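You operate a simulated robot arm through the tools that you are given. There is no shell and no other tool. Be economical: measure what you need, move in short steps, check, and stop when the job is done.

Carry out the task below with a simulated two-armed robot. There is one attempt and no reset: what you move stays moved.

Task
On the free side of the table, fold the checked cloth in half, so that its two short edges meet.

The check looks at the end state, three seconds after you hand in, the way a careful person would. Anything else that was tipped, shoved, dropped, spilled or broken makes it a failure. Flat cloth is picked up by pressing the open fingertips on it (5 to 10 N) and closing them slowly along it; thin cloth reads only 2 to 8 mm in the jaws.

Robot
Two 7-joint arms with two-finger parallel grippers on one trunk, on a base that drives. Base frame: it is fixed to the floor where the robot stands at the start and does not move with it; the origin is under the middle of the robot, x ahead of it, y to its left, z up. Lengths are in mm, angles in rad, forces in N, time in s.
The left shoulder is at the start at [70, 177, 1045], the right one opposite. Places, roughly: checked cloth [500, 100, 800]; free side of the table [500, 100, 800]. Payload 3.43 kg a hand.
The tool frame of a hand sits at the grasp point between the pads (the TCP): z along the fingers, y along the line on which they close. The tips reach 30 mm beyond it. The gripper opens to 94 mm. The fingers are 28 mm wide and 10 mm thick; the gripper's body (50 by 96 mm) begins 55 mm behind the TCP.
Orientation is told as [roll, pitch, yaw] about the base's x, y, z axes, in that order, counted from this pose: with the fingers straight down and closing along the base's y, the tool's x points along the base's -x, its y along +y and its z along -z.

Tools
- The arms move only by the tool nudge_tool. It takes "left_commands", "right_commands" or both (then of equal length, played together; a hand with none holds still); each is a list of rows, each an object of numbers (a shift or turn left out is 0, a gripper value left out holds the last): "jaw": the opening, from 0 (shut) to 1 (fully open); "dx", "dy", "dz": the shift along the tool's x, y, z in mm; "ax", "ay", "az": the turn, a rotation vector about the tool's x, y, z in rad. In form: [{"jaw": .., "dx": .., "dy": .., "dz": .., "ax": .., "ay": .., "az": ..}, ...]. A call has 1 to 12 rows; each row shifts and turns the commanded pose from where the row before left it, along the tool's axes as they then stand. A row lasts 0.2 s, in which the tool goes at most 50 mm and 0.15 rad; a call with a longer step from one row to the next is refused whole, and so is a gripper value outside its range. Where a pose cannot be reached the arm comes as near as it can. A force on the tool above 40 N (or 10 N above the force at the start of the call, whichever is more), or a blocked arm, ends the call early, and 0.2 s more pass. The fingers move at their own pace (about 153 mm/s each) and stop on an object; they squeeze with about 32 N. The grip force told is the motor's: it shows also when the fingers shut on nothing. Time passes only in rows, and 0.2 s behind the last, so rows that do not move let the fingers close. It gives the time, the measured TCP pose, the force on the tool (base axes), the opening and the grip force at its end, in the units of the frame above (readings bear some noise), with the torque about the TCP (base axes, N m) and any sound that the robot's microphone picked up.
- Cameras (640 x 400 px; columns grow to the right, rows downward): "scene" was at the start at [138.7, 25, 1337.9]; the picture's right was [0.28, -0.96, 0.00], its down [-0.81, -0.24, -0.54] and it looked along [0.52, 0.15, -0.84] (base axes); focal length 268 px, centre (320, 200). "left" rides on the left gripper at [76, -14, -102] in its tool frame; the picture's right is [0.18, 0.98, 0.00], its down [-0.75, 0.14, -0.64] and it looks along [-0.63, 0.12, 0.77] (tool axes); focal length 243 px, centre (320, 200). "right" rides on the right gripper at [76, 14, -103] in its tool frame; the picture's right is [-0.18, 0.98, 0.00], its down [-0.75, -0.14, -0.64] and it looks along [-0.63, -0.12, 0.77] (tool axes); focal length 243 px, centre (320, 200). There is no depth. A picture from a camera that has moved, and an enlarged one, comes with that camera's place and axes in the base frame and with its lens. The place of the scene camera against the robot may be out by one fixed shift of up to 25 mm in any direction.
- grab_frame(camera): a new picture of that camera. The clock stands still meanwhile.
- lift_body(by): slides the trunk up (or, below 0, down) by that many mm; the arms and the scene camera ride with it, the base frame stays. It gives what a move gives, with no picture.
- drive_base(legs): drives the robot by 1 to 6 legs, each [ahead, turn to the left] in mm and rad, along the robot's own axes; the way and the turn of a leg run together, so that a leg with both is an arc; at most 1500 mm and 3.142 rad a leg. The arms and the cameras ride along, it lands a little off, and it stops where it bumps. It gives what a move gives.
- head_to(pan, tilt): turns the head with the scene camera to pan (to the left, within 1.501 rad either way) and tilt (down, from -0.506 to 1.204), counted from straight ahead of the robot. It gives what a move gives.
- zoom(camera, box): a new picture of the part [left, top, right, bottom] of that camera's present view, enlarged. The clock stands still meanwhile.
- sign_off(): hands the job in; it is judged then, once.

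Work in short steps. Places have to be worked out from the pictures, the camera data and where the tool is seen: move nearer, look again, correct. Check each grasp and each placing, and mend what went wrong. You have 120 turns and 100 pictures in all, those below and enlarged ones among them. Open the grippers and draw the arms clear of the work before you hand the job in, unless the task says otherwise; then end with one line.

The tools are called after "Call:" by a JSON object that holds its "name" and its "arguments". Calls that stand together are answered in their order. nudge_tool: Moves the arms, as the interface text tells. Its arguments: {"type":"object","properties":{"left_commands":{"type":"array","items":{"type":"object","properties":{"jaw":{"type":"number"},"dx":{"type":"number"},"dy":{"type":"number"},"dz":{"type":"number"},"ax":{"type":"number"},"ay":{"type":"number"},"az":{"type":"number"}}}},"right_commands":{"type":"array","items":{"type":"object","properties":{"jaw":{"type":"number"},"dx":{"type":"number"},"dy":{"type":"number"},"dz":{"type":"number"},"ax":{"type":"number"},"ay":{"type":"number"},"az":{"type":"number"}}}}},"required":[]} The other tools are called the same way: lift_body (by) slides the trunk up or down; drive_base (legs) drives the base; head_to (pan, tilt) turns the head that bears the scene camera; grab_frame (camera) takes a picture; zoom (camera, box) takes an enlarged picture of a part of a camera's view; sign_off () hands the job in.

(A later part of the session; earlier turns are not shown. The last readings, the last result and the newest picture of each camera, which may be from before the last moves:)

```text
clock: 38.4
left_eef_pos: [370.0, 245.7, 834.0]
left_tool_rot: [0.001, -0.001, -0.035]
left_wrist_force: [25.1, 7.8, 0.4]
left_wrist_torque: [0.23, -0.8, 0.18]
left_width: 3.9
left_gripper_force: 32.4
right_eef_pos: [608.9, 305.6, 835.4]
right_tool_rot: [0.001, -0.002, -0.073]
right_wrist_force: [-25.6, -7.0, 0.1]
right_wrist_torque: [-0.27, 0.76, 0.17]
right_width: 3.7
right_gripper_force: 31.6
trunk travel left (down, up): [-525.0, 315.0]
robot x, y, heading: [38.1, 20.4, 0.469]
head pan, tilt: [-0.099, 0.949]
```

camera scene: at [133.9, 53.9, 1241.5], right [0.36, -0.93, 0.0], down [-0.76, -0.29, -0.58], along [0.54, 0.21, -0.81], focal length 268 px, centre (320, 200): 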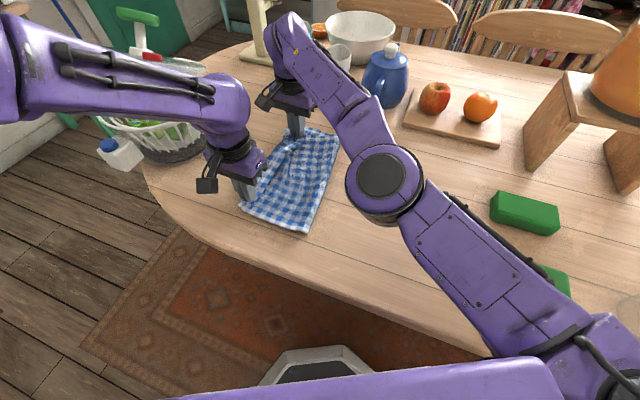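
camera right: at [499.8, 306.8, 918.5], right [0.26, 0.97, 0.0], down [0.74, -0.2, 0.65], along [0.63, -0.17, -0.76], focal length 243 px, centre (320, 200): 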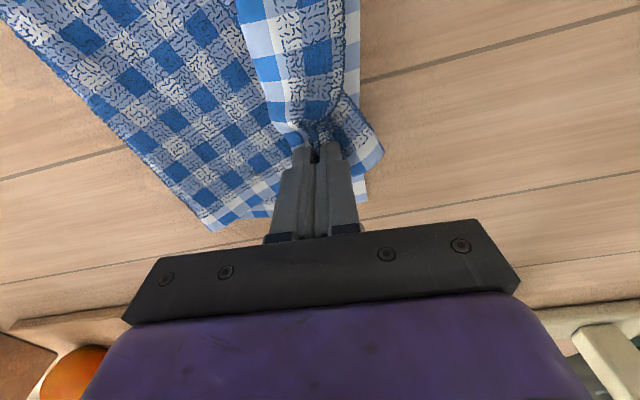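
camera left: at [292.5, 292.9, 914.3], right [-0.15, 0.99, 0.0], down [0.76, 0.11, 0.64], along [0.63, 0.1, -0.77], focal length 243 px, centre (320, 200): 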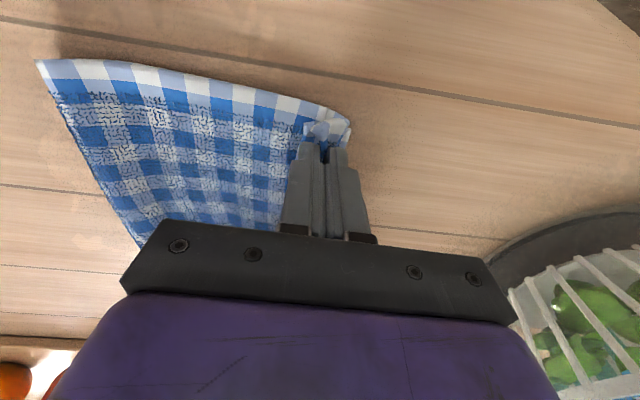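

The cloth is tight between the hands at 25 N. I bring the right hand back at once.

Call:
{"name": "nudge_tool", "arguments": {"right_commands": [{"dx": 6, "dy": -30}, {"dx": 7, "dy": -33}, {}]}}

Call:
{"name": "grab_frame", "arguments": {"camera": "scene"}}

Call:
{"name": "grab_frame", "arguments": {"camera": "right"}}

Call:
{"name": "grab_frame", "arguments": {"camera": "left"}}

```text
clock: 39.1
left_eef_pos: [370.5, 245.0, 834.0]
left_tool_rot: [0.001, -0.002, -0.037]
left_wrist_force: [35.1, 9.3, 0.9]
left_wrist_torque: [0.29, -1.12, 0.19]
left_width: 3.8
left_gripper_force: 31.7
right_eef_pos: [615.9, 298.1, 837.5]
right_tool_rot: [-0.001, -0.001, -0.073]
right_wrist_force: [-35.2, -9.6, 0.5]
right_wrist_torque: [-0.27, 1.01, 0.19]
right_width: 3.7
right_gripper_force: 31.6
right hand out of reach, approached as far as the arm can: row 1, 2
trunk travel left (down, up): [-525.0, 315.0]
robot x, y, heading: [35.7, 20.5, 0.469]
head pan, tilt: [-0.099, 0.949]
```

```text
70 pictures are left
camera scene: at [169.7, 72.2, 1241.5], right [0.36, -0.93, 0.0], down [-0.76, -0.29, -0.58], along [0.54, 0.21, -0.81], focal length 268 px, centre (320, 200)
```

scene: 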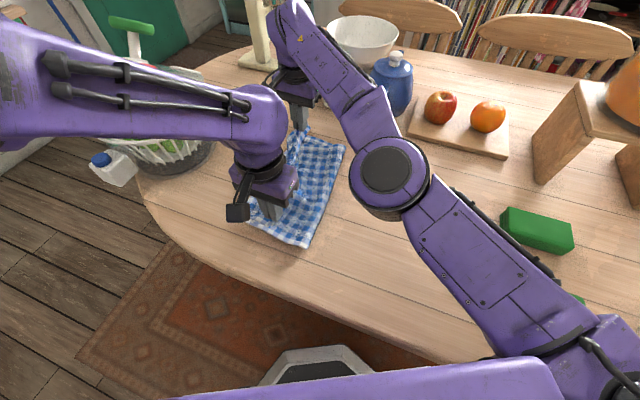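

```text
69 pictures are left
camera right: at [540.2, 317.5, 940.7], right [0.26, 0.97, 0.0], down [0.74, -0.2, 0.64], along [0.62, -0.17, -0.77], focal length 243 px, centre (320, 200)
```

right: 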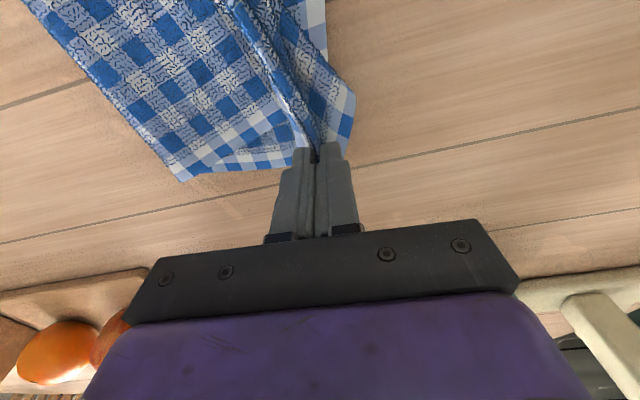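

```text
68 pictures are left
camera left: at [293.9, 232.2, 935.0], right [-0.15, 0.99, 0.0], down [0.76, 0.11, 0.64], along [0.64, 0.1, -0.77], focal length 243 px, centre (320, 200)
```

left: 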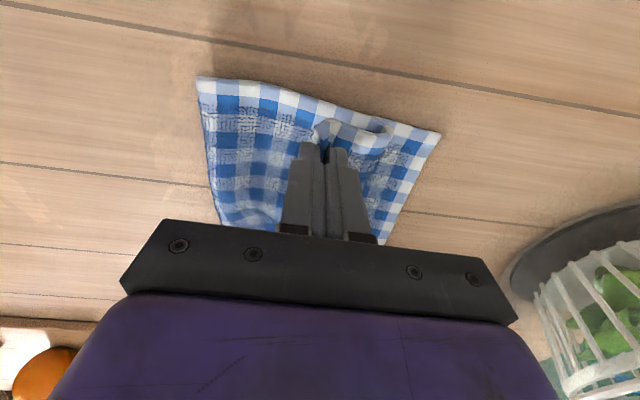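

The right arm is stuck against a limit. I first relieve the pull by bringing the left hand toward it (+x, +y), then retract the right hand toward the robot.

Call:
{"name": "nudge_tool", "arguments": {"left_commands": [{"dx": -15, "dy": 15}, {"dx": -10, "dy": 15}, {}, {}, {}], "right_commands": [{}, {"dx": 15}, {"dx": 15}, {"dx": 10}, {}]}}

```text
clock: 40.4
left_eef_pos: [394.8, 274.5, 833.9]
left_tool_rot: [0.001, 0.007, -0.038]
left_wrist_force: [-0.2, -0.6, 0.2]
left_wrist_torque: [-0.01, 0.03, 0.03]
left_width: 3.9
left_gripper_force: 31.8
right_eef_pos: [607.0, 304.8, 839.5]
right_tool_rot: [0.0, -0.007, -0.075]
right_wrist_force: [-0.9, 0.8, -0.3]
right_wrist_torque: [0.0, 0.02, 0.05]
right_width: 3.8
right_gripper_force: 32.0
right hand out of reach, approached as far as the arm can: row 2, 3, 4
trunk travel left (down, up): [-525.0, 315.0]
robot x, y, heading: [36.4, 18.3, 0.468]
head pan, tilt: [-0.099, 0.949]
```

The right arm's command has drifted from where it stands. I bring the command back to the measured place, then turn its yaw toward the robot's heading to free the wrist.

Call:
{"name": "nudge_tool", "arguments": {"right_commands": [{"dx": -15, "dy": 47}, {"dx": -14, "dy": 48}, {"az": -0.1, "dz": -8}, {"az": -0.1}, {"az": -0.1}, {}]}}

```text
clock: 41.8
left_eef_pos: [396.5, 274.7, 832.9]
left_tool_rot: [0.001, 0.006, -0.04]
left_wrist_force: [-0.5, 0.3, 0.1]
left_wrist_torque: [-0.01, 0.04, 0.03]
left_width: 3.8
left_gripper_force: 31.4
right_eef_pos: [594.1, 316.3, 842.4]
right_tool_rot: [0.0, -0.012, 0.229]
right_wrist_force: [-0.1, 0.2, 0.6]
right_wrist_torque: [0.0, 0.01, -0.1]
right_width: 3.7
right_gripper_force: 31.8
right hand out of reach, approached as far as the arm can: row 1, 2
trunk travel left (down, up): [-525.0, 315.0]
robot x, y, heading: [40.6, 15.3, 0.468]
head pan, tilt: [-0.099, 0.949]
```

Freed. Now I move both hands back right (to y≈180 and 165) at this low height so the fold rolls rightward.

Call:
{"name": "nudge_tool", "arguments": {"left_commands": [{"dx": 4.2, "dy": -19}, {"dx": 4.2, "dy": -19}, {"dx": 4.2, "dy": -19}, {"dx": 4.2, "dy": -19}, {"dx": 4.2, "dy": -20}, {}], "right_commands": [{"dx": 7.2, "dy": -29}, {"dx": 7.2, "dy": -29}, {"dx": 7.2, "dy": -29}, {"dx": 7.2, "dy": -29}, {"dx": 7.2, "dy": -30}, {}]}}

Call:
{"name": "grab_frame", "arguments": {"camera": "scene"}}

Call:
{"name": "grab_frame", "arguments": {"camera": "right"}}

Call:
{"name": "grab_frame", "arguments": {"camera": "left"}}

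```text
clock: 43.1
left_eef_pos: [370.3, 181.1, 832.6]
left_tool_rot: [0.001, 0.006, -0.037]
left_wrist_force: [-0.6, 0.6, 0.2]
left_wrist_torque: [0.0, -0.05, 0.03]
left_width: 3.6
left_gripper_force: 31.6
right_eef_pos: [591.9, 169.0, 842.7]
right_tool_rot: [-0.003, -0.006, 0.225]
right_wrist_force: [0.8, 0.6, -0.5]
right_wrist_torque: [-0.01, 0.01, -0.1]
right_width: 3.6
right_gripper_force: 32.0
trunk travel left (down, up): [-525.0, 315.0]
robot x, y, heading: [35.2, 16.3, 0.467]
head pan, tilt: [-0.099, 0.949]
```

```text
67 pictures are left
camera scene: at [169.9, 73.2, 1241.4], right [0.36, -0.93, 0.0], down [-0.76, -0.29, -0.58], along [0.54, 0.21, -0.81], focal length 268 px, centre (320, 200)
```

scene: 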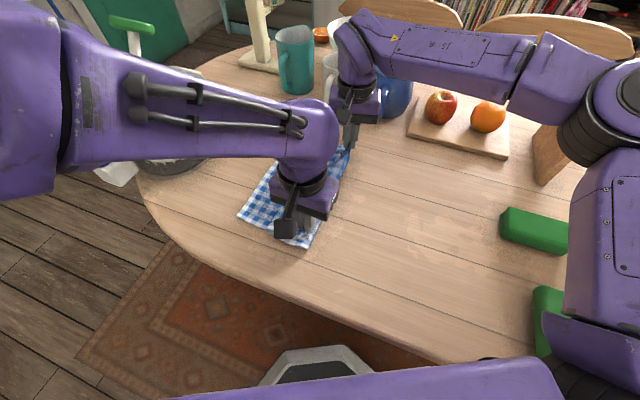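

```text
66 pictures are left
camera right: at [514.8, 165.5, 945.4], right [-0.04, 1.0, 0.0], down [0.76, 0.03, 0.65], along [0.65, 0.03, -0.76], focal length 243 px, centre (320, 200)
```

right: 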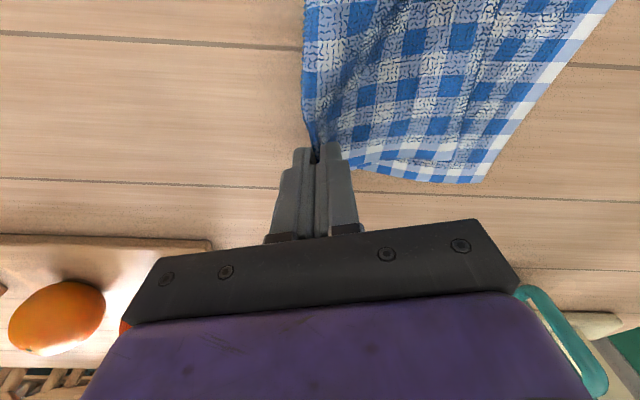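

```text
65 pictures are left
camera left: at [295.2, 166.8, 933.9], right [-0.15, 0.99, 0.0], down [0.76, 0.11, 0.64], along [0.63, 0.09, -0.77], focal length 243 px, centre (320, 200)
```

left: 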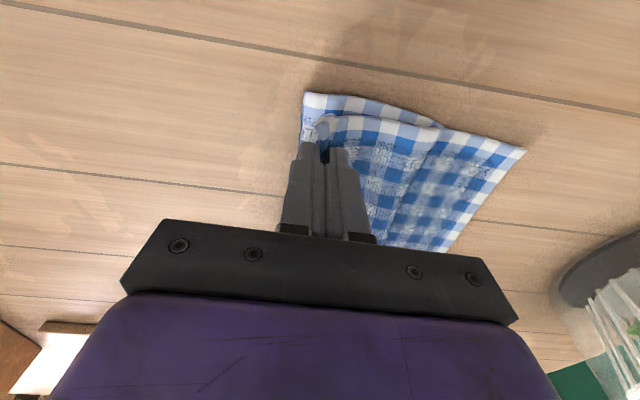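

The slack billows left instead of rolling right, so it's better to lay the cloth flat again. I will then redo the fold with a lower path and grip right at the edge, so no hem is doubled back. First I move both hands right by arm.

Call:
{"name": "nudge_tool", "arguments": {"left_commands": [{"dx": 0.7, "dy": -17}, {"dx": 0.7, "dy": -17}, {"dx": 0.7, "dy": -17}, {"dx": 0.7, "dy": -17}, {"dx": 0.7, "dy": -17}, {}], "right_commands": [{"dx": 3.9, "dy": -16.5, "dz": 1.5}, {"dx": 3.9, "dy": -16.5, "dz": 2}, {"dx": 3.9, "dy": -16.5, "dz": 2}, {"dx": 3.9, "dy": -16.5, "dz": 2}, {"dx": 3.9, "dy": -16.5}, {}]}}

Call:
{"name": "drive_base", "arguments": {"legs": [[0, -0.17]]}}

Call:
{"name": "grab_frame", "arguments": {"camera": "scene"}}

```text
clock: 44.5
left_eef_pos: [364.6, 94.9, 833.6]
left_tool_rot: [0.001, 0.005, -0.038]
left_wrist_force: [1.0, -0.5, 0.3]
left_wrist_torque: [-0.03, -0.02, 0.01]
left_width: 3.9
left_gripper_force: 32.4
right_eef_pos: [592.1, 84.8, 835.5]
right_tool_rot: [-0.001, -0.007, 0.227]
right_wrist_force: [-0.1, -0.6, 0.6]
right_wrist_torque: [-0.03, 0.02, -0.11]
right_width: 3.7
right_gripper_force: 31.8
trunk travel left (down, up): [-525.0, 315.0]
robot x, y, heading: [37.2, 20.0, 0.469]
head pan, tilt: [-0.099, 0.949]
```

```text
clock: 45.6
left_eef_pos: [371.2, 38.5, 833.8]
left_tool_rot: [0.002, 0.006, -0.206]
left_wrist_force: [1.0, -0.7, -0.4]
left_wrist_torque: [-0.02, 0.01, 0.03]
left_width: 3.8
left_gripper_force: 32.1
right_eef_pos: [596.7, -10.8, 835.0]
right_tool_rot: [-0.001, -0.006, 0.058]
right_wrist_force: [-1.0, -0.1, 0.7]
right_wrist_torque: [0.05, 0.02, 0.04]
right_width: 3.8
right_gripper_force: 32.2
trunk travel left (down, up): [-525.0, 315.0]
robot x, y, heading: [37.6, 19.2, 0.302]
head pan, tilt: [-0.099, 0.949]
```

```text
64 pictures are left
camera scene: at [176.4, 51.8, 1241.5], right [0.2, -0.98, 0.0], down [-0.8, -0.16, -0.58], along [0.57, 0.12, -0.81], focal length 268 px, centre (320, 200)
```

scene: 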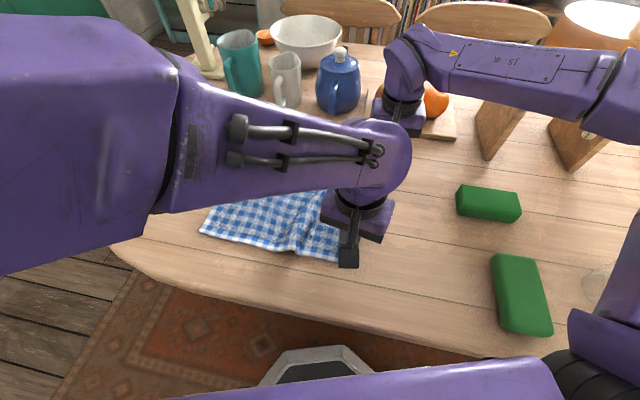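

Cloth spreads back out. I shift the right hand left a bit so that another −0.15 turn of the base lands both hands near the original grasp points.

Call:
{"name": "nudge_tool", "arguments": {"left_commands": [{"az": -0.1}, {"az": -0.1, "dx": 5}, {"az": -0.1, "dx": 5}, {}], "right_commands": [{"dy": 22, "dx": 5}, {"dy": 22, "dx": 5}, {"dy": 20}, {}]}}

Call:
{"name": "drive_base", "arguments": {"legs": [[0, -0.15]]}}

```text
clock: 46.6
left_eef_pos: [361.0, 37.9, 833.9]
left_tool_rot: [0.002, 0.003, 0.094]
left_wrist_force: [0.8, -0.4, 0.0]
left_wrist_torque: [0.01, 0.0, -0.08]
left_width: 3.8
left_gripper_force: 32.1
right_eef_pos: [583.0, 52.9, 834.3]
right_tool_rot: [0.0, -0.005, 0.058]
right_wrist_force: [0.4, -0.1, 0.7]
right_wrist_torque: [0.0, 0.0, 0.06]
right_width: 3.8
right_gripper_force: 31.9
trunk travel left (down, up): [-525.0, 315.0]
robot x, y, heading: [35.8, 19.6, 0.297]
head pan, tilt: [-0.099, 0.949]
```

```text
clock: 47.7
left_eef_pos: [363.1, -9.5, 833.3]
left_tool_rot: [0.005, 0.004, -0.054]
left_wrist_force: [-0.2, 0.3, 0.1]
left_wrist_torque: [0.02, 0.01, 0.06]
left_width: 4.0
left_gripper_force: 31.5
right_eef_pos: [581.3, -28.8, 835.0]
right_tool_rot: [-0.003, -0.007, -0.091]
right_wrist_force: [1.2, -0.3, -0.3]
right_wrist_torque: [0.03, -0.02, 0.07]
right_width: 3.4
right_gripper_force: 32.0
trunk travel left (down, up): [-525.0, 315.0]
robot x, y, heading: [36.6, 19.6, 0.152]
head pan, tilt: [-0.099, 0.949]
```

Nearly at the original spots. I draw both slightly right to take out slack, lower, and release.

Call:
{"name": "nudge_tool", "arguments": {"left_commands": [{"dy": -8, "dz": 6}, {"dz": 6}, {"dz": 6}, {"dz": 5}, {}, {"jaw": 0.1}, {"jaw": 0.2}, {"jaw": 0.3}, {"dz": -10}, {"dz": -20}], "right_commands": [{"dx": -9, "dy": -6, "dz": 6}, {"dz": 6}, {"dz": 6}, {"dz": 5}, {}, {"jaw": 0.1}, {"jaw": 0.2}, {"jaw": 0.3}, {"dz": -10}, {"dz": -20}]}}

Call:
{"name": "grab_frame", "arguments": {"camera": "left"}}

Call:
{"name": "grab_frame", "arguments": {"camera": "right"}}

Call:
{"name": "grab_frame", "arguments": {"camera": "scene"}}

```text
clock: 49.9
left_eef_pos: [360.8, -16.7, 840.4]
left_tool_rot: [0.003, 0.003, -0.054]
left_wrist_force: [0.0, 0.0, 0.3]
left_wrist_torque: [0.01, -0.01, 0.0]
left_width: 28.5
left_gripper_force: 0.0
right_eef_pos: [588.5, -34.2, 842.0]
right_tool_rot: [-0.001, -0.006, -0.091]
right_wrist_force: [-0.9, 0.7, 0.0]
right_wrist_torque: [-0.04, 0.01, -0.01]
right_width: 28.1
right_gripper_force: 0.0
trunk travel left (down, up): [-525.0, 315.0]
robot x, y, heading: [34.3, 18.1, 0.159]
head pan, tilt: [-0.099, 0.949]
```

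```text
63 pictures are left
camera left: at [285.1, -28.8, 942.1], right [-0.13, 0.99, 0.0], down [0.76, 0.1, 0.64], along [0.63, 0.09, -0.77], focal length 243 px, centre (320, 200)
```

left: 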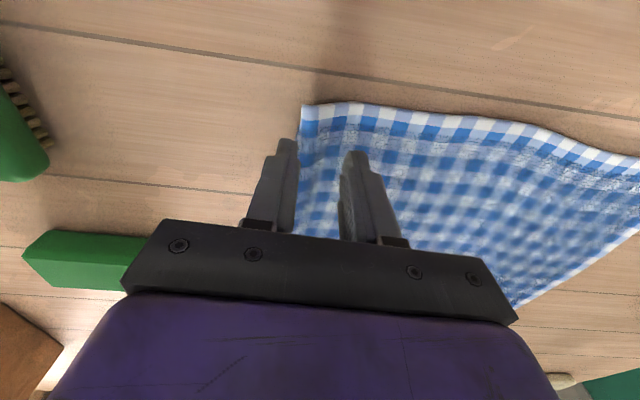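

```text
62 pictures are left
camera right: at [513.8, -13.6, 944.4], right [0.27, 0.96, 0.0], down [0.73, -0.21, 0.65], along [0.62, -0.18, -0.76], focal length 243 px, centre (320, 200)
```

right: 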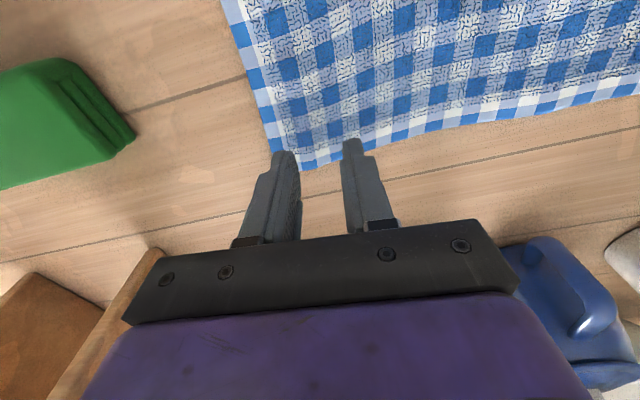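

```text
61 pictures are left
camera scene: at [178.7, 34.8, 1241.5], right [0.05, -1.0, 0.0], down [-0.81, -0.04, -0.58], along [0.58, 0.03, -0.81], focal length 268 px, centre (320, 200)
```

scene: 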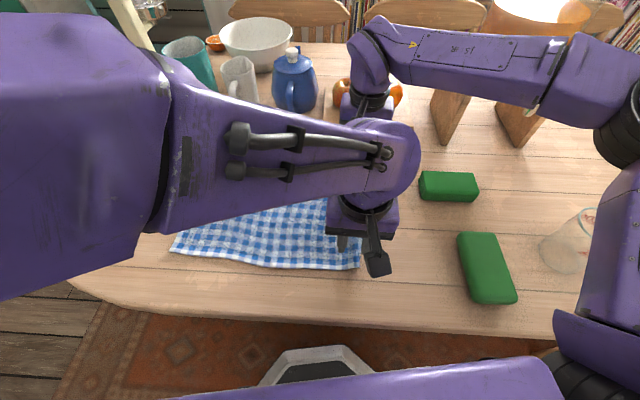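

The cloth is flat again: NR≈(341,−33), FR≈(619,−59). I now straddle the edge itself, with the TCP about 6 mm inside it, and lower toward contact.

Call:
{"name": "nudge_tool", "arguments": {"left_commands": [{"dy": -12, "dx": -0.6, "jaw": 0.26}, {"dz": 12}, {"dz": 10}, {"dz": 8}, {"dz": 3}, {}], "right_commands": [{"dy": -15, "dx": -10, "jaw": 0.26}, {"dz": 12}, {"dz": 11}, {"dz": 9}, {"dz": 3}, {}]}}

Call:
{"name": "grab_frame", "arguments": {"camera": "left"}}

Call:
{"name": "grab_frame", "arguments": {"camera": "right"}}

```text
clock: 51.3
left_eef_pos: [362.9, -30.6, 812.4]
left_tool_rot: [-0.007, -0.002, -0.052]
left_wrist_force: [0.2, 0.5, 0.2]
left_wrist_torque: [0.0, -0.04, -0.01]
left_width: 24.3
left_gripper_force: 0.0
right_eef_pos: [599.3, -51.8, 806.2]
right_tool_rot: [-0.001, -0.006, -0.092]
right_wrist_force: [0.1, -0.6, 0.2]
right_wrist_torque: [0.01, 0.02, -0.01]
right_width: 24.4
right_gripper_force: 0.1
trunk travel left (down, up): [-525.0, 315.0]
robot x, y, heading: [37.4, 19.0, 0.152]
head pan, tilt: [-0.099, 0.949]
```

```text
60 pictures are left
camera left: at [285.8, -41.4, 912.7], right [-0.13, 0.99, -0.01], down [0.76, 0.11, 0.64], along [0.64, 0.08, -0.77], focal length 243 px, centre (320, 200)
```

left: 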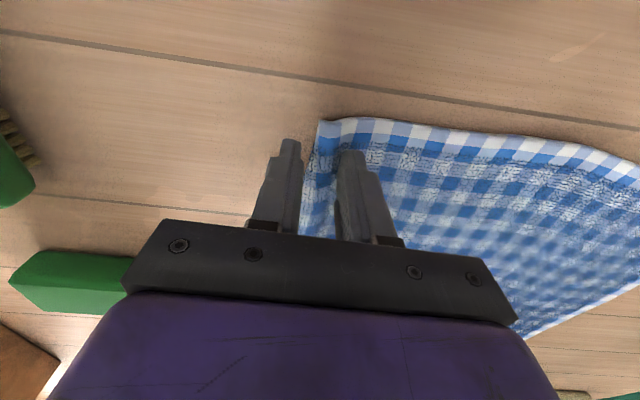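

```text
59 pictures are left
camera right: at [523.1, -30.1, 909.4], right [0.27, 0.96, 0.0], down [0.73, -0.21, 0.65], along [0.62, -0.18, -0.76], focal length 243 px, centre (320, 200)
```

right: 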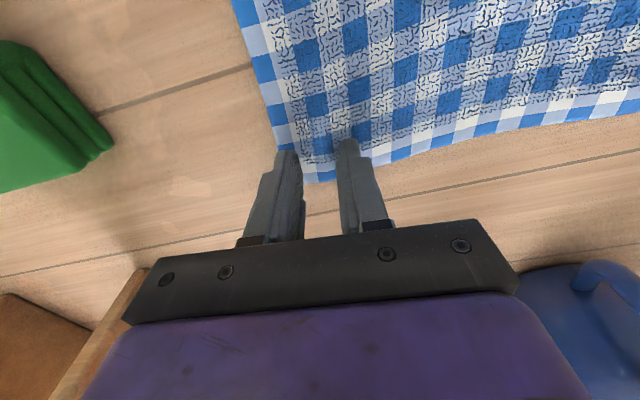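

Left straddles the edge well. The right needs about 5 mm more outward; then I lower both to contact.

Call:
{"name": "nudge_tool", "arguments": {"right_commands": [{"dy": -5}, {"dz": 1.5}, {"dz": 1.5}, {"dz": 1}, {}], "left_commands": [{}, {"dz": 2}, {"dz": 2}, {"dz": 2}, {}]}}

```text
clock: 52.5
left_eef_pos: [363.1, -30.6, 808.7]
left_tool_rot: [-0.013, -0.004, -0.048]
left_wrist_force: [-0.4, 0.0, 0.2]
left_wrist_torque: [-0.01, -0.03, 0.01]
left_width: 24.6
left_gripper_force: 0.0
right_eef_pos: [598.1, -57.3, 805.4]
right_tool_rot: [-0.001, -0.007, -0.094]
right_wrist_force: [0.5, -1.0, 4.5]
right_wrist_torque: [0.02, -0.04, 0.0]
right_width: 24.5
right_gripper_force: 0.2
trunk travel left (down, up): [-525.0, 315.0]
robot x, y, heading: [33.5, 14.2, 0.157]
head pan, tilt: [-0.099, 0.949]
```

The left arm is near its lower limit again. I raise both hands 40 mm and lower the trunk 40 mm.

Call:
{"name": "nudge_tool", "arguments": {"right_commands": [{"dz": -20}, {"dz": -24}, {}], "left_commands": [{"dz": -20}, {"dz": -24}, {}]}}

Call:
{"name": "lift_body", "arguments": {"by": -40}}

```text
clock: 53.3
left_eef_pos: [362.2, -29.8, 844.8]
left_tool_rot: [0.004, 0.005, -0.053]
left_wrist_force: [-0.1, -1.0, -0.4]
left_wrist_torque: [-0.02, 0.07, 0.02]
left_width: 24.8
left_gripper_force: 0.0
right_eef_pos: [598.0, -56.0, 846.8]
right_tool_rot: [-0.001, -0.006, -0.094]
right_wrist_force: [-0.1, 0.5, -0.6]
right_wrist_torque: [-0.01, 0.03, -0.02]
right_width: 24.4
right_gripper_force: 0.0
trunk travel left (down, up): [-525.0, 315.0]
robot x, y, heading: [37.0, 18.7, 0.151]
head pan, tilt: [-0.099, 0.949]
```

```text
clock: 54.1
left_eef_pos: [361.4, -29.9, 805.8]
left_tool_rot: [0.002, 0.004, -0.054]
left_wrist_force: [-0.5, 0.0, 1.2]
left_wrist_torque: [0.04, 0.02, 0.03]
left_width: 24.5
left_gripper_force: 0.0
right_eef_pos: [598.4, -56.8, 807.4]
right_tool_rot: [0.0, -0.007, -0.089]
right_wrist_force: [-0.4, 0.1, 0.5]
right_wrist_torque: [0.01, 0.02, 0.01]
right_width: 24.4
right_gripper_force: 0.0
trunk travel left (down, up): [-485.0, 355.0]
robot x, y, heading: [36.4, 21.3, 0.15]
head pan, tilt: [-0.099, 0.949]
```

Both are straight and just above contact. I lower to press lightly.

Call:
{"name": "nudge_tool", "arguments": {"right_commands": [{"dz": 1.5}, {"dz": 1.5}, {"dz": 1.5}, {}], "left_commands": [{"dz": 1.2}, {"dz": 1.2}, {"dz": 1}, {}]}}

```text
clock: 55.1
left_eef_pos: [361.5, -30.3, 804.0]
left_tool_rot: [0.0, 0.001, -0.054]
left_wrist_force: [3.1, -0.9, 15.9]
left_wrist_torque: [0.18, 0.01, -0.08]
left_width: 23.9
left_gripper_force: 0.0
right_eef_pos: [598.4, -57.2, 804.3]
right_tool_rot: [0.0, -0.008, -0.092]
right_wrist_force: [1.9, 0.2, 4.8]
right_wrist_torque: [-0.01, 0.01, -0.07]
right_width: 24.2
right_gripper_force: 0.1
trunk travel left (down, up): [-485.0, 355.0]
robot x, y, heading: [37.4, 16.8, 0.15]
head pan, tilt: [-0.099, 0.949]
```

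Contact: left 16 N, right 5 N. I ease the left, add a little on the right, and close slowly.

Call:
{"name": "nudge_tool", "arguments": {"left_commands": [{"dz": -1.5}, {"jaw": 0.23}, {"jaw": 0.2}, {"jaw": 0.17}, {"jaw": 0.14}, {"jaw": 0.11}, {"jaw": 0.08}, {"jaw": 0.05}, {"jaw": 0.02}, {"jaw": 0.0}, {}], "right_commands": [{"dz": 0.6}, {"jaw": 0.23}, {"jaw": 0.2}, {"jaw": 0.17}, {"jaw": 0.14}, {"jaw": 0.11}, {"jaw": 0.08}, {"jaw": 0.05}, {"jaw": 0.02}, {"jaw": 0.0}, {}]}}

Call:
{"name": "zoom", "arguments": {"camera": "left", "box": [220, 60, 420, 185]}}

Call:
{"name": "zoom", "arguments": {"camera": "right", "box": [220, 80, 420, 205]}}

```text
clock: 57.5
left_eef_pos: [360.1, -30.2, 804.1]
left_tool_rot: [0.002, 0.0, -0.054]
left_wrist_force: [-0.6, 1.2, 9.8]
left_wrist_torque: [0.09, 0.04, -0.03]
left_width: 5.1
left_gripper_force: 32.3
right_eef_pos: [597.9, -56.6, 803.8]
right_tool_rot: [-0.002, -0.009, -0.091]
right_wrist_force: [-0.4, 0.4, 9.3]
right_wrist_torque: [0.0, 0.02, 0.0]
right_width: 4.0
right_gripper_force: 32.3
trunk travel left (down, up): [-485.0, 355.0]
robot x, y, heading: [34.8, 21.4, 0.153]
head pan, tilt: [-0.099, 0.949]
```

```text
3.20 times, centred on (320, 122) of left
camera zoom: at [283.8, -41.6, 905.5], right [-0.13, 0.99, 0.0], down [0.76, 0.1, 0.64], along [0.64, 0.09, -0.77], focal length 776 px, centre (320, 448)
```

zoom: 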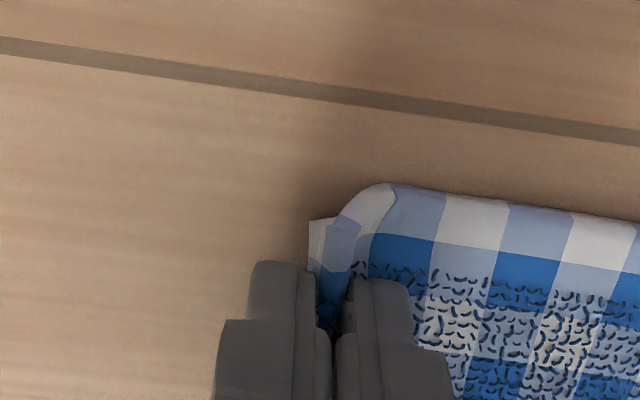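

```text
3.20 times, centred on (320, 142) of right
camera zoom: at [521.9, -34.7, 905.5], right [0.27, 0.96, 0.0], down [0.73, -0.21, 0.65], along [0.62, -0.18, -0.76], focal length 776 px, centre (320, 384)
```

zoom: 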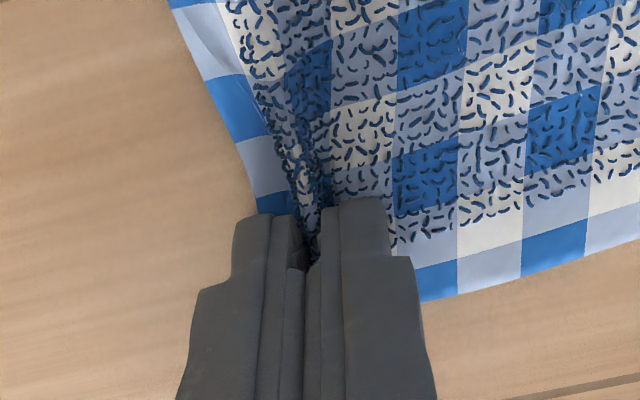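

Left grips right on the edge; right has only a small flap of about 8–10 mm. I lift to about 40 mm and begin the low fold leftward.

Call:
{"name": "nudge_tool", "arguments": {"left_commands": [{"dz": -12, "dy": 2}, {"dz": -14, "dy": 8, "dx": 0.4}, {"dz": -10, "dy": 12, "dx": 0.6}, {"dz": -4, "dy": 14, "dx": 0.7}, {"dy": 14, "dx": 0.7}, {"dy": 14, "dx": 0.7}, {"dy": 14, "dx": 0.7}, {"dy": 14, "dx": 0.7}, {}], "right_commands": [{"dz": -12, "dy": 2}, {"dz": -14, "dy": 8, "dx": 0.7}, {"dz": -10, "dy": 12, "dx": 1.1}, {"dz": -4, "dy": 14, "dx": 1.3}, {"dy": 14, "dx": 1.3}, {"dy": 14, "dx": 1.3}, {"dy": 14, "dx": 1.3}, {"dy": 14, "dx": 1.3}, {}]}}

Call:
{"name": "grab_frame", "arguments": {"camera": "left"}}

Call:
{"name": "grab_frame", "arguments": {"camera": "right"}}

```text
clock: 59.5
left_eef_pos: [362.7, 61.3, 843.9]
left_tool_rot: [0.004, 0.002, -0.056]
left_wrist_force: [0.6, -0.3, -0.2]
left_wrist_torque: [0.02, 0.0, 0.0]
left_width: 4.8
left_gripper_force: 31.9
right_eef_pos: [599.4, 34.4, 841.0]
right_tool_rot: [0.0, -0.007, -0.093]
right_wrist_force: [-0.2, 0.1, -0.5]
right_wrist_torque: [-0.01, 0.01, 0.02]
right_width: 3.7
right_gripper_force: 32.4
trunk travel left (down, up): [-485.0, 355.0]
robot x, y, heading: [35.9, 15.1, 0.149]
head pan, tilt: [-0.099, 0.949]
```

```text
56 pictures are left
camera left: at [285.9, 49.7, 944.9], right [-0.13, 0.99, 0.0], down [0.76, 0.1, 0.64], along [0.63, 0.09, -0.77], focal length 243 px, centre (320, 200)
```

left: 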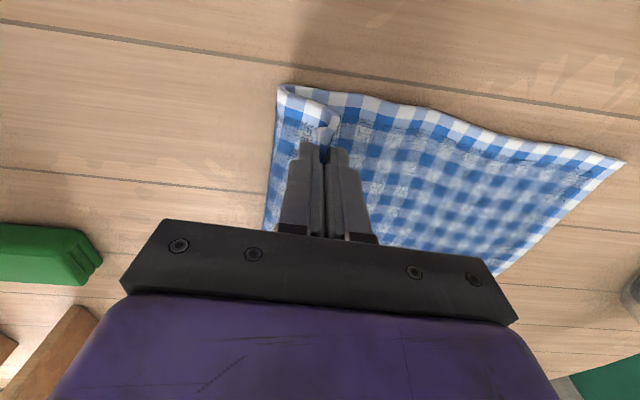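

```text
55 pictures are left
camera right: at [523.2, 57.1, 944.5], right [0.27, 0.96, 0.0], down [0.73, -0.21, 0.65], along [0.62, -0.18, -0.76], focal length 243 px, centre (320, 200)
```

right: 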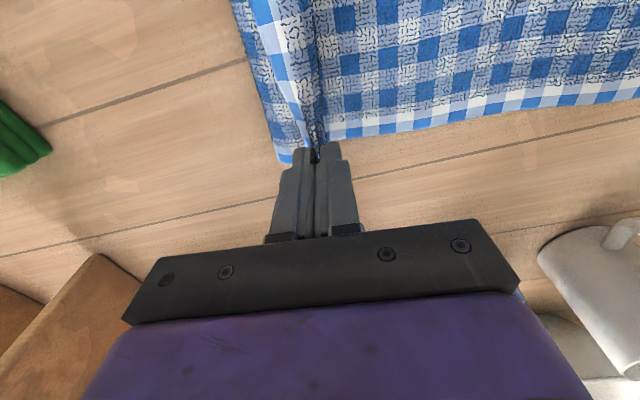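

Clean low fold: the crease follows the hands as it should. I continue left at the same height by 90 mm.

Call:
{"name": "nudge_tool", "arguments": {"left_commands": [{"dy": 15, "dx": 0.8}, {"dy": 15, "dx": 0.8}, {"dy": 15, "dx": 0.8}, {"dy": 15, "dx": 0.8}, {"dy": 15, "dx": 0.8}, {"dy": 15, "dx": 0.8}, {}], "right_commands": [{"dy": 15, "dx": 1.4}, {"dy": 15, "dx": 1.4}, {"dy": 15, "dx": 1.4}, {"dy": 15, "dx": 1.4}, {"dy": 15, "dx": 1.4}, {"dy": 15, "dx": 1.4}, {}]}}

Call:
{"name": "grab_frame", "arguments": {"camera": "left"}}

Call:
{"name": "grab_frame", "arguments": {"camera": "right"}}

```text
clock: 61.1
left_eef_pos: [362.0, 151.5, 844.0]
left_tool_rot: [0.004, 0.005, -0.055]
left_wrist_force: [-0.3, -0.3, 0.0]
left_wrist_torque: [0.02, -0.01, 0.02]
left_width: 4.7
left_gripper_force: 32.2
right_eef_pos: [597.7, 127.9, 842.8]
right_tool_rot: [-0.001, -0.007, -0.092]
right_wrist_force: [0.1, 1.6, 0.1]
right_wrist_torque: [-0.01, -0.03, 0.04]
right_width: 3.9
right_gripper_force: 32.4
trunk travel left (down, up): [-485.0, 355.0]
robot x, y, heading: [34.9, 19.8, 0.146]
head pan, tilt: [-0.099, 0.949]
```

```text
54 pictures are left
camera left: at [285.9, 139.7, 945.7], right [-0.13, 0.99, 0.0], down [0.76, 0.1, 0.64], along [0.63, 0.09, -0.77], focal length 243 px, centre (320, 200)
```

left: 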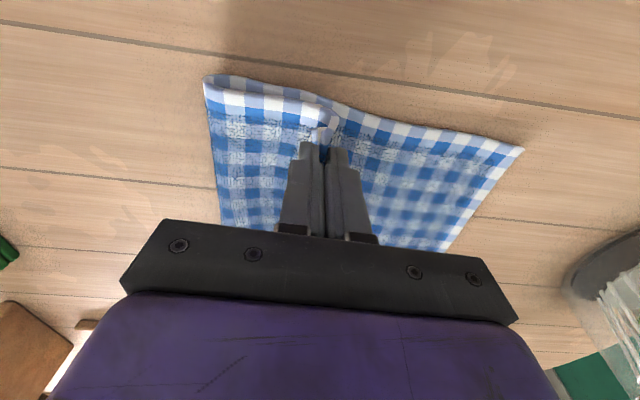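

```text
53 pictures are left
camera right: at [522.7, 147.9, 944.5], right [0.27, 0.96, 0.0], down [0.73, -0.21, 0.65], along [0.62, -0.18, -0.76], focal length 243 px, centre (320, 200)
```

right: 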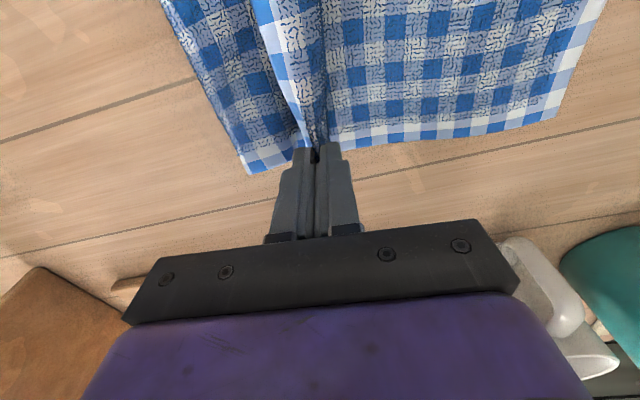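

Still clean. I continue another 75 mm by arm.

Call:
{"name": "nudge_tool", "arguments": {"left_commands": [{"dy": 15, "dx": 0.8}, {"dy": 15, "dx": 0.8}, {"dy": 15, "dx": 0.8}, {"dy": 15, "dx": 0.8}, {"dy": 15, "dx": 0.8}, {}], "right_commands": [{"dy": 15, "dx": 1.4}, {"dy": 15, "dx": 1.4}, {"dy": 15, "dx": 1.4}, {"dy": 15, "dx": 1.4}, {"dy": 15, "dx": 1.4}, {}]}}

```text
clock: 62.5
left_eef_pos: [362.0, 227.6, 843.3]
left_tool_rot: [0.004, 0.003, -0.057]
left_wrist_force: [-0.2, -0.9, 0.1]
left_wrist_torque: [0.0, 0.0, 0.05]
left_width: 4.9
left_gripper_force: 31.8
right_eef_pos: [596.2, 197.3, 842.3]
right_tool_rot: [0.0, -0.008, -0.093]
right_wrist_force: [0.2, 0.6, -1.1]
right_wrist_torque: [0.0, -0.01, 0.01]
right_width: 4.0
right_gripper_force: 31.9
right hand out of reach, approached as far as the arm can: row 5
trunk travel left (down, up): [-485.0, 355.0]
robot x, y, heading: [33.6, 19.8, 0.152]
head pan, tilt: [-0.099, 0.949]
```

The right hand is at its reach limit. I undo the excess and make one arc with the base (25 mm ahead, 0.2 left), which itself carries the edge left.

Call:
{"name": "nudge_tool", "arguments": {"left_commands": [{}, {}], "right_commands": [{"dy": -15, "dx": -1.4}, {}]}}

Call:
{"name": "drive_base", "arguments": {"legs": [[25, 0.2]]}}

Call:
{"name": "grab_frame", "arguments": {"camera": "scene"}}

```text
clock: 63.1
left_eef_pos: [362.1, 228.1, 842.9]
left_tool_rot: [0.001, 0.003, -0.053]
left_wrist_force: [0.6, -0.1, 0.3]
left_wrist_torque: [-0.01, 0.03, 0.0]
left_width: 4.7
left_gripper_force: 32.0
right_eef_pos: [595.6, 183.6, 841.5]
right_tool_rot: [-0.002, -0.007, -0.09]
right_wrist_force: [0.3, -0.1, -0.7]
right_wrist_torque: [-0.01, 0.0, -0.01]
right_width: 3.9
right_gripper_force: 32.7
trunk travel left (down, up): [-485.0, 355.0]
robot x, y, heading: [36.8, 14.6, 0.15]
head pan, tilt: [-0.099, 0.949]
```

```text
clock: 64.2
left_eef_pos: [338.4, 295.6, 843.9]
left_tool_rot: [0.001, 0.003, 0.146]
left_wrist_force: [0.2, 0.2, -0.7]
left_wrist_torque: [0.0, -0.03, -0.06]
left_width: 4.5
left_gripper_force: 31.5
right_eef_pos: [574.5, 298.0, 841.2]
right_tool_rot: [-0.001, -0.006, 0.11]
right_wrist_force: [-0.8, -0.1, -0.6]
right_wrist_torque: [-0.03, -0.02, -0.09]
right_width: 3.7
right_gripper_force: 31.8
trunk travel left (down, up): [-485.0, 355.0]
robot x, y, heading: [60.0, 23.5, 0.352]
head pan, tilt: [-0.099, 0.949]
```

```text
52 pictures are left
camera scene: at [198.6, 65.2, 1201.5], right [0.25, -0.97, 0.0], down [-0.79, -0.2, -0.58], along [0.56, 0.14, -0.81], focal length 268 px, centre (320, 200)
```

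scene: 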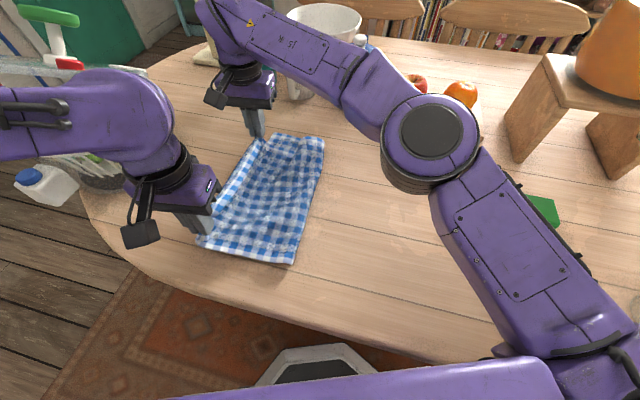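

Good shape. I shift both hands +x to line up with the cloth's long sides, then look for the lower edge.

Call:
{"name": "nudge_tool", "arguments": {"left_commands": [{"az": 0.05}, {"az": 0.05}, {"dx": -11, "dy": -0.5}, {"dx": -11, "dy": -0.5}, {}], "right_commands": [{}, {}, {"dx": -11.7, "dy": -3.3}, {"dx": -11.7, "dy": -3.3}, {}]}}

Call:
{"name": "grab_frame", "arguments": {"camera": "left"}}

Call:
{"name": "grab_frame", "arguments": {"camera": "right"}}

```text
clock: 65.4
left_eef_pos: [360.8, 294.8, 844.8]
left_tool_rot: [0.003, 0.005, 0.046]
left_wrist_force: [0.5, 0.0, -0.2]
left_wrist_torque: [0.02, 0.01, 0.06]
left_width: 4.5
left_gripper_force: 31.8
right_eef_pos: [598.9, 292.5, 840.3]
right_tool_rot: [-0.003, -0.008, 0.109]
right_wrist_force: [-0.3, 0.3, 0.5]
right_wrist_torque: [0.0, -0.02, -0.11]
right_width: 3.9
right_gripper_force: 31.7
trunk travel left (down, up): [-485.0, 355.0]
robot x, y, heading: [58.6, 22.7, 0.35]
head pan, tilt: [-0.099, 0.949]
```

```text
51 pictures are left
camera left: at [285.4, 274.4, 945.3], right [-0.23, 0.97, 0.0], down [0.75, 0.17, 0.64], along [0.62, 0.15, -0.77], focal length 243 px, centre (320, 200)
```

left: 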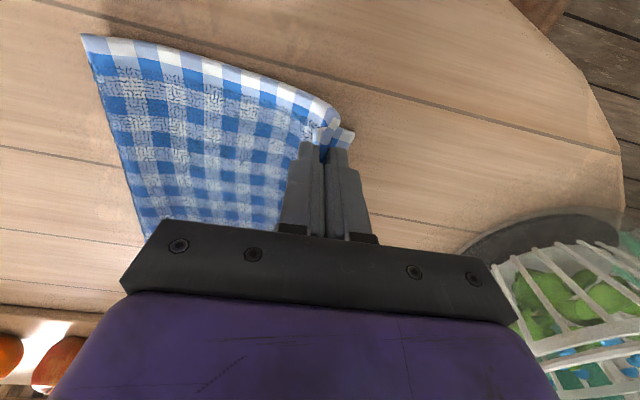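

```text
50 pictures are left
camera right: at [521.0, 298.6, 943.7], right [0.08, 1.0, 0.0], down [0.76, -0.06, 0.65], along [0.65, -0.05, -0.76], focal length 243 px, centre (320, 200)
```

right: 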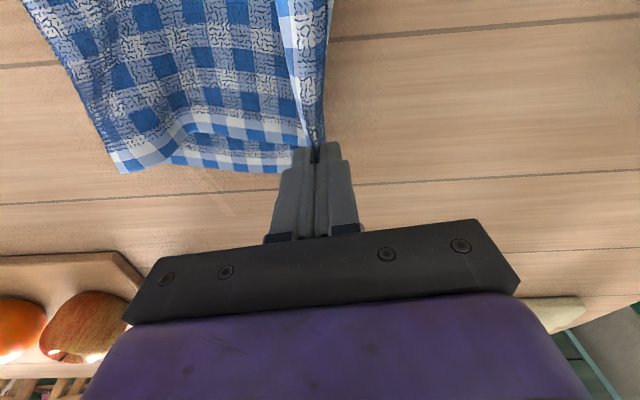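

The crease now lies at y≈144 (near) and 121 (far), which is where the middle should be. I zoom the scene view to see the lower far-left corner relative to the right gripper.

Call:
{"name": "zoom", "arguments": {"camera": "scene", "box": [160, 90, 340, 270]}}

```text
2.22 times, centred on (250, 180) of scene
camera zoom: at [198.7, 64.7, 1201.5], right [0.25, -0.97, 0.0], down [-0.79, -0.2, -0.58], along [0.56, 0.15, -0.81], focal length 596 px, centre (476, 244)
```

zoom: 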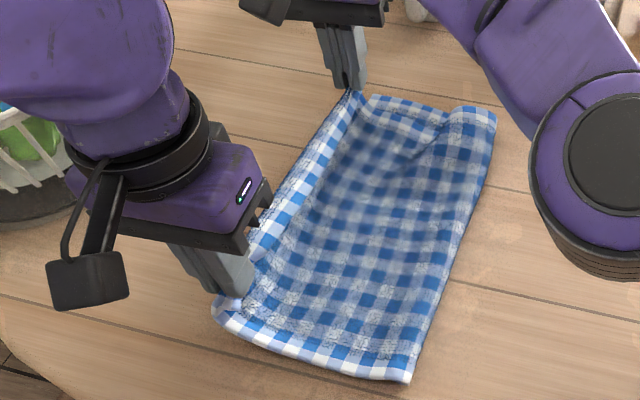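

I judge NL≈(354,318) and FL≈(635,293). I align both grips (+12 mm x; y to 311 and 287) and lower them to the lower layer.

Call:
{"name": "nudge_tool", "arguments": {"left_commands": [{"dx": -6.3, "dy": 8, "dz": 5}, {"dx": -6.3, "dy": 8, "dz": 5}, {"dz": 8}, {"dz": 8}, {"dz": 5}, {"dz": 3}, {}], "right_commands": [{"dx": -6.2, "dy": -3.2, "dz": 4}, {"dx": -6.2, "dy": -3.2, "dz": 4}, {"dz": 8}, {"dz": 7}, {"dz": 4}, {"dz": 3}, {}]}}

Call:
{"name": "grab_frame", "arguments": {"camera": "left"}}

Call:
{"name": "grab_frame", "arguments": {"camera": "right"}}

Call:
{"name": "zoom", "arguments": {"camera": "scene", "box": [160, 90, 340, 270]}}

```text
clock: 67.0
left_eef_pos: [370.8, 309.9, 810.4]
left_tool_rot: [0.003, 0.0, 0.045]
left_wrist_force: [0.4, -0.8, 7.8]
left_wrist_torque: [-0.02, -0.06, 0.07]
left_width: 4.6
left_gripper_force: 31.9
right_eef_pos: [606.3, 290.0, 814.7]
right_tool_rot: [-0.002, -0.009, 0.11]
right_wrist_force: [-0.3, 0.1, -0.6]
right_wrist_torque: [-0.01, -0.01, -0.08]
right_width: 3.6
right_gripper_force: 32.1
right hand out of reach, approached as far as the arm can: row 1
trunk travel left (down, up): [-485.0, 355.0]
robot x, y, heading: [57.7, 22.8, 0.353]
head pan, tilt: [-0.099, 0.949]
```

```text
48 pictures are left
camera left: at [297.3, 291.1, 911.7], right [-0.23, 0.97, 0.0], down [0.75, 0.17, 0.64], along [0.62, 0.15, -0.77], focal length 243 px, centre (320, 200)
```

left: 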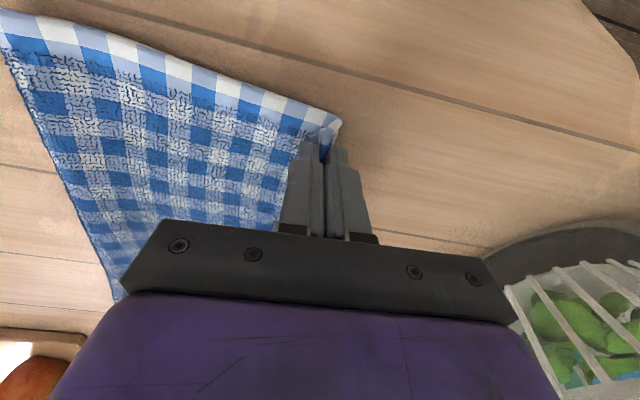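

```text
47 pictures are left
camera right: at [526.9, 295.9, 917.9], right [0.08, 1.0, 0.0], down [0.76, -0.06, 0.65], along [0.65, -0.05, -0.76], focal length 243 px, centre (320, 200)
```

right: 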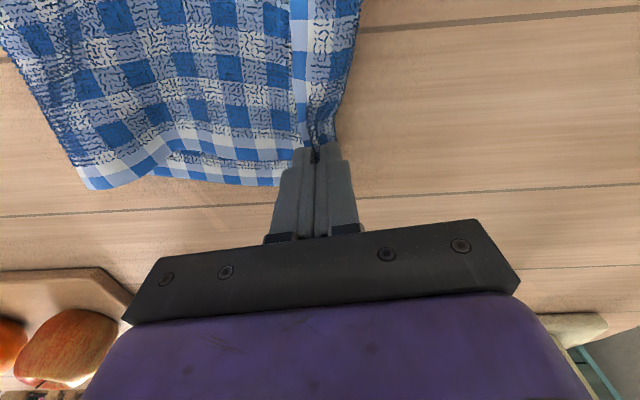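

```text
2.22 times, centred on (250, 180) of scene
camera zoom: at [198.2, 64.3, 1201.7], right [0.25, -0.97, 0.0], down [-0.79, -0.2, -0.58], along [0.56, 0.15, -0.81], focal length 596 px, centre (476, 244)
```

zoom: 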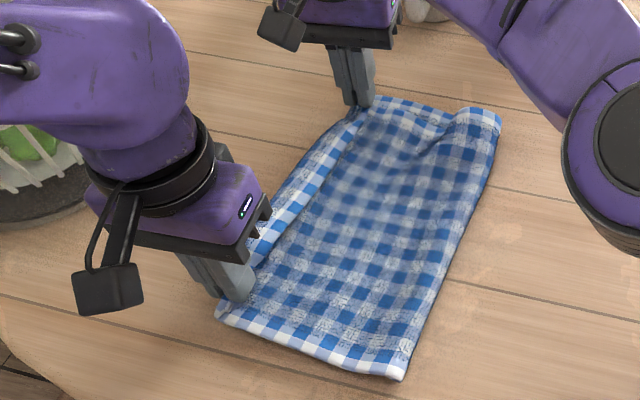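

Nearly in place. I lower the right hand the last few millimetres, then open both gently a little and lift straight up.

Call:
{"name": "nudge_tool", "arguments": {"right_commands": [{"dz": 2}, {"dz": 2}, {"dz": 1}, {}]}}

Call:
{"name": "nudge_tool", "arguments": {"left_commands": [{"dz": -1, "jaw": 0.08}, {"jaw": 0.12}, {"jaw": 0.16}, {"dz": -5}, {"dz": -15}, {"dz": -20}, {"dz": -20}, {}], "right_commands": [{"jaw": 0.08}, {"jaw": 0.12}, {"jaw": 0.16}, {"dz": -5}, {"dz": -15}, {"dz": -20}, {"dz": -20}, {}]}}

Call:
{"name": "grab_frame", "arguments": {"camera": "left"}}

Call:
{"name": "grab_frame", "arguments": {"camera": "right"}}

Call:
{"name": "zoom", "arguments": {"camera": "scene", "box": [160, 90, 340, 270]}}

```text
clock: 68.0
left_eef_pos: [370.8, 311.4, 810.2]
left_tool_rot: [0.002, 0.003, 0.047]
left_wrist_force: [0.8, -1.4, 9.1]
left_wrist_torque: [0.02, -0.09, 0.05]
left_width: 4.7
left_gripper_force: 31.9
right_eef_pos: [605.4, 289.2, 810.6]
right_tool_rot: [0.0, -0.007, 0.108]
right_wrist_force: [0.2, 0.7, 1.1]
right_wrist_torque: [0.01, 0.02, -0.1]
right_width: 3.5
right_gripper_force: 32.2
trunk travel left (down, up): [-485.0, 355.0]
robot x, y, heading: [60.0, 24.0, 0.349]
head pan, tilt: [-0.099, 0.949]
```

```text
clock: 69.8
left_eef_pos: [371.3, 311.8, 870.5]
left_tool_rot: [0.003, 0.004, 0.045]
left_wrist_force: [0.0, 0.0, 1.3]
left_wrist_torque: [0.03, -0.02, 0.02]
left_width: 15.2
left_gripper_force: 0.1
right_eef_pos: [605.3, 290.0, 840.5]
right_tool_rot: [0.001, -0.009, 0.108]
right_wrist_force: [0.3, 0.1, 0.5]
right_wrist_torque: [0.01, 0.0, -0.02]
right_width: 15.0
right_gripper_force: 0.1
right hand out of reach, approached as far as the arm can: row 6, 7
trunk travel left (down, up): [-485.0, 355.0]
robot x, y, heading: [57.1, 26.0, 0.347]
head pan, tilt: [-0.099, 0.949]
```

```text
45 pictures are left
camera left: at [297.3, 291.5, 972.6], right [-0.23, 0.97, 0.0], down [0.75, 0.17, 0.64], along [0.62, 0.15, -0.77], focal length 243 px, centre (320, 200)
```

left: 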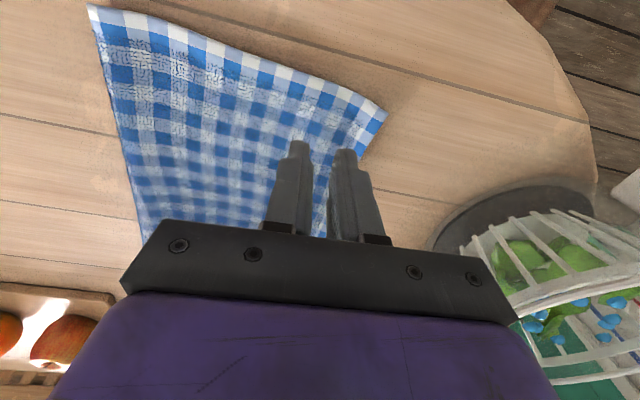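

```text
44 pictures are left
camera right: at [526.2, 295.0, 942.6], right [0.08, 1.0, 0.0], down [0.76, -0.06, 0.65], along [0.65, -0.05, -0.76], focal length 243 px, centre (320, 200)
```

right: 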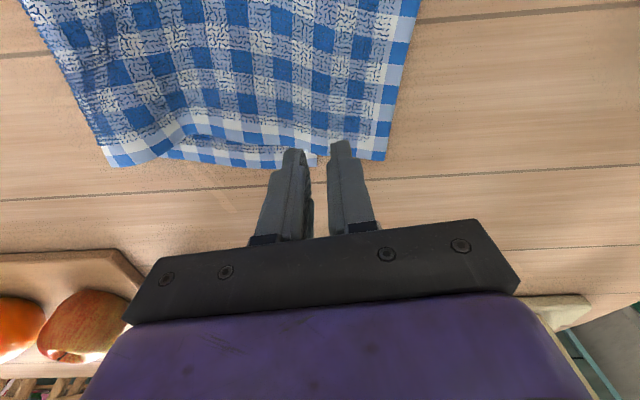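

```text
2.22 times, centred on (250, 180) of scene
camera zoom: at [198.9, 64.8, 1201.5], right [0.25, -0.97, 0.0], down [-0.79, -0.2, -0.58], along [0.56, 0.15, -0.81], focal length 596 px, centre (476, 244)
```

zoom: 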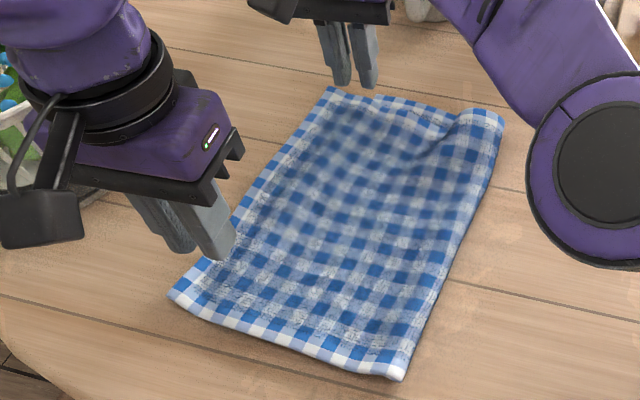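

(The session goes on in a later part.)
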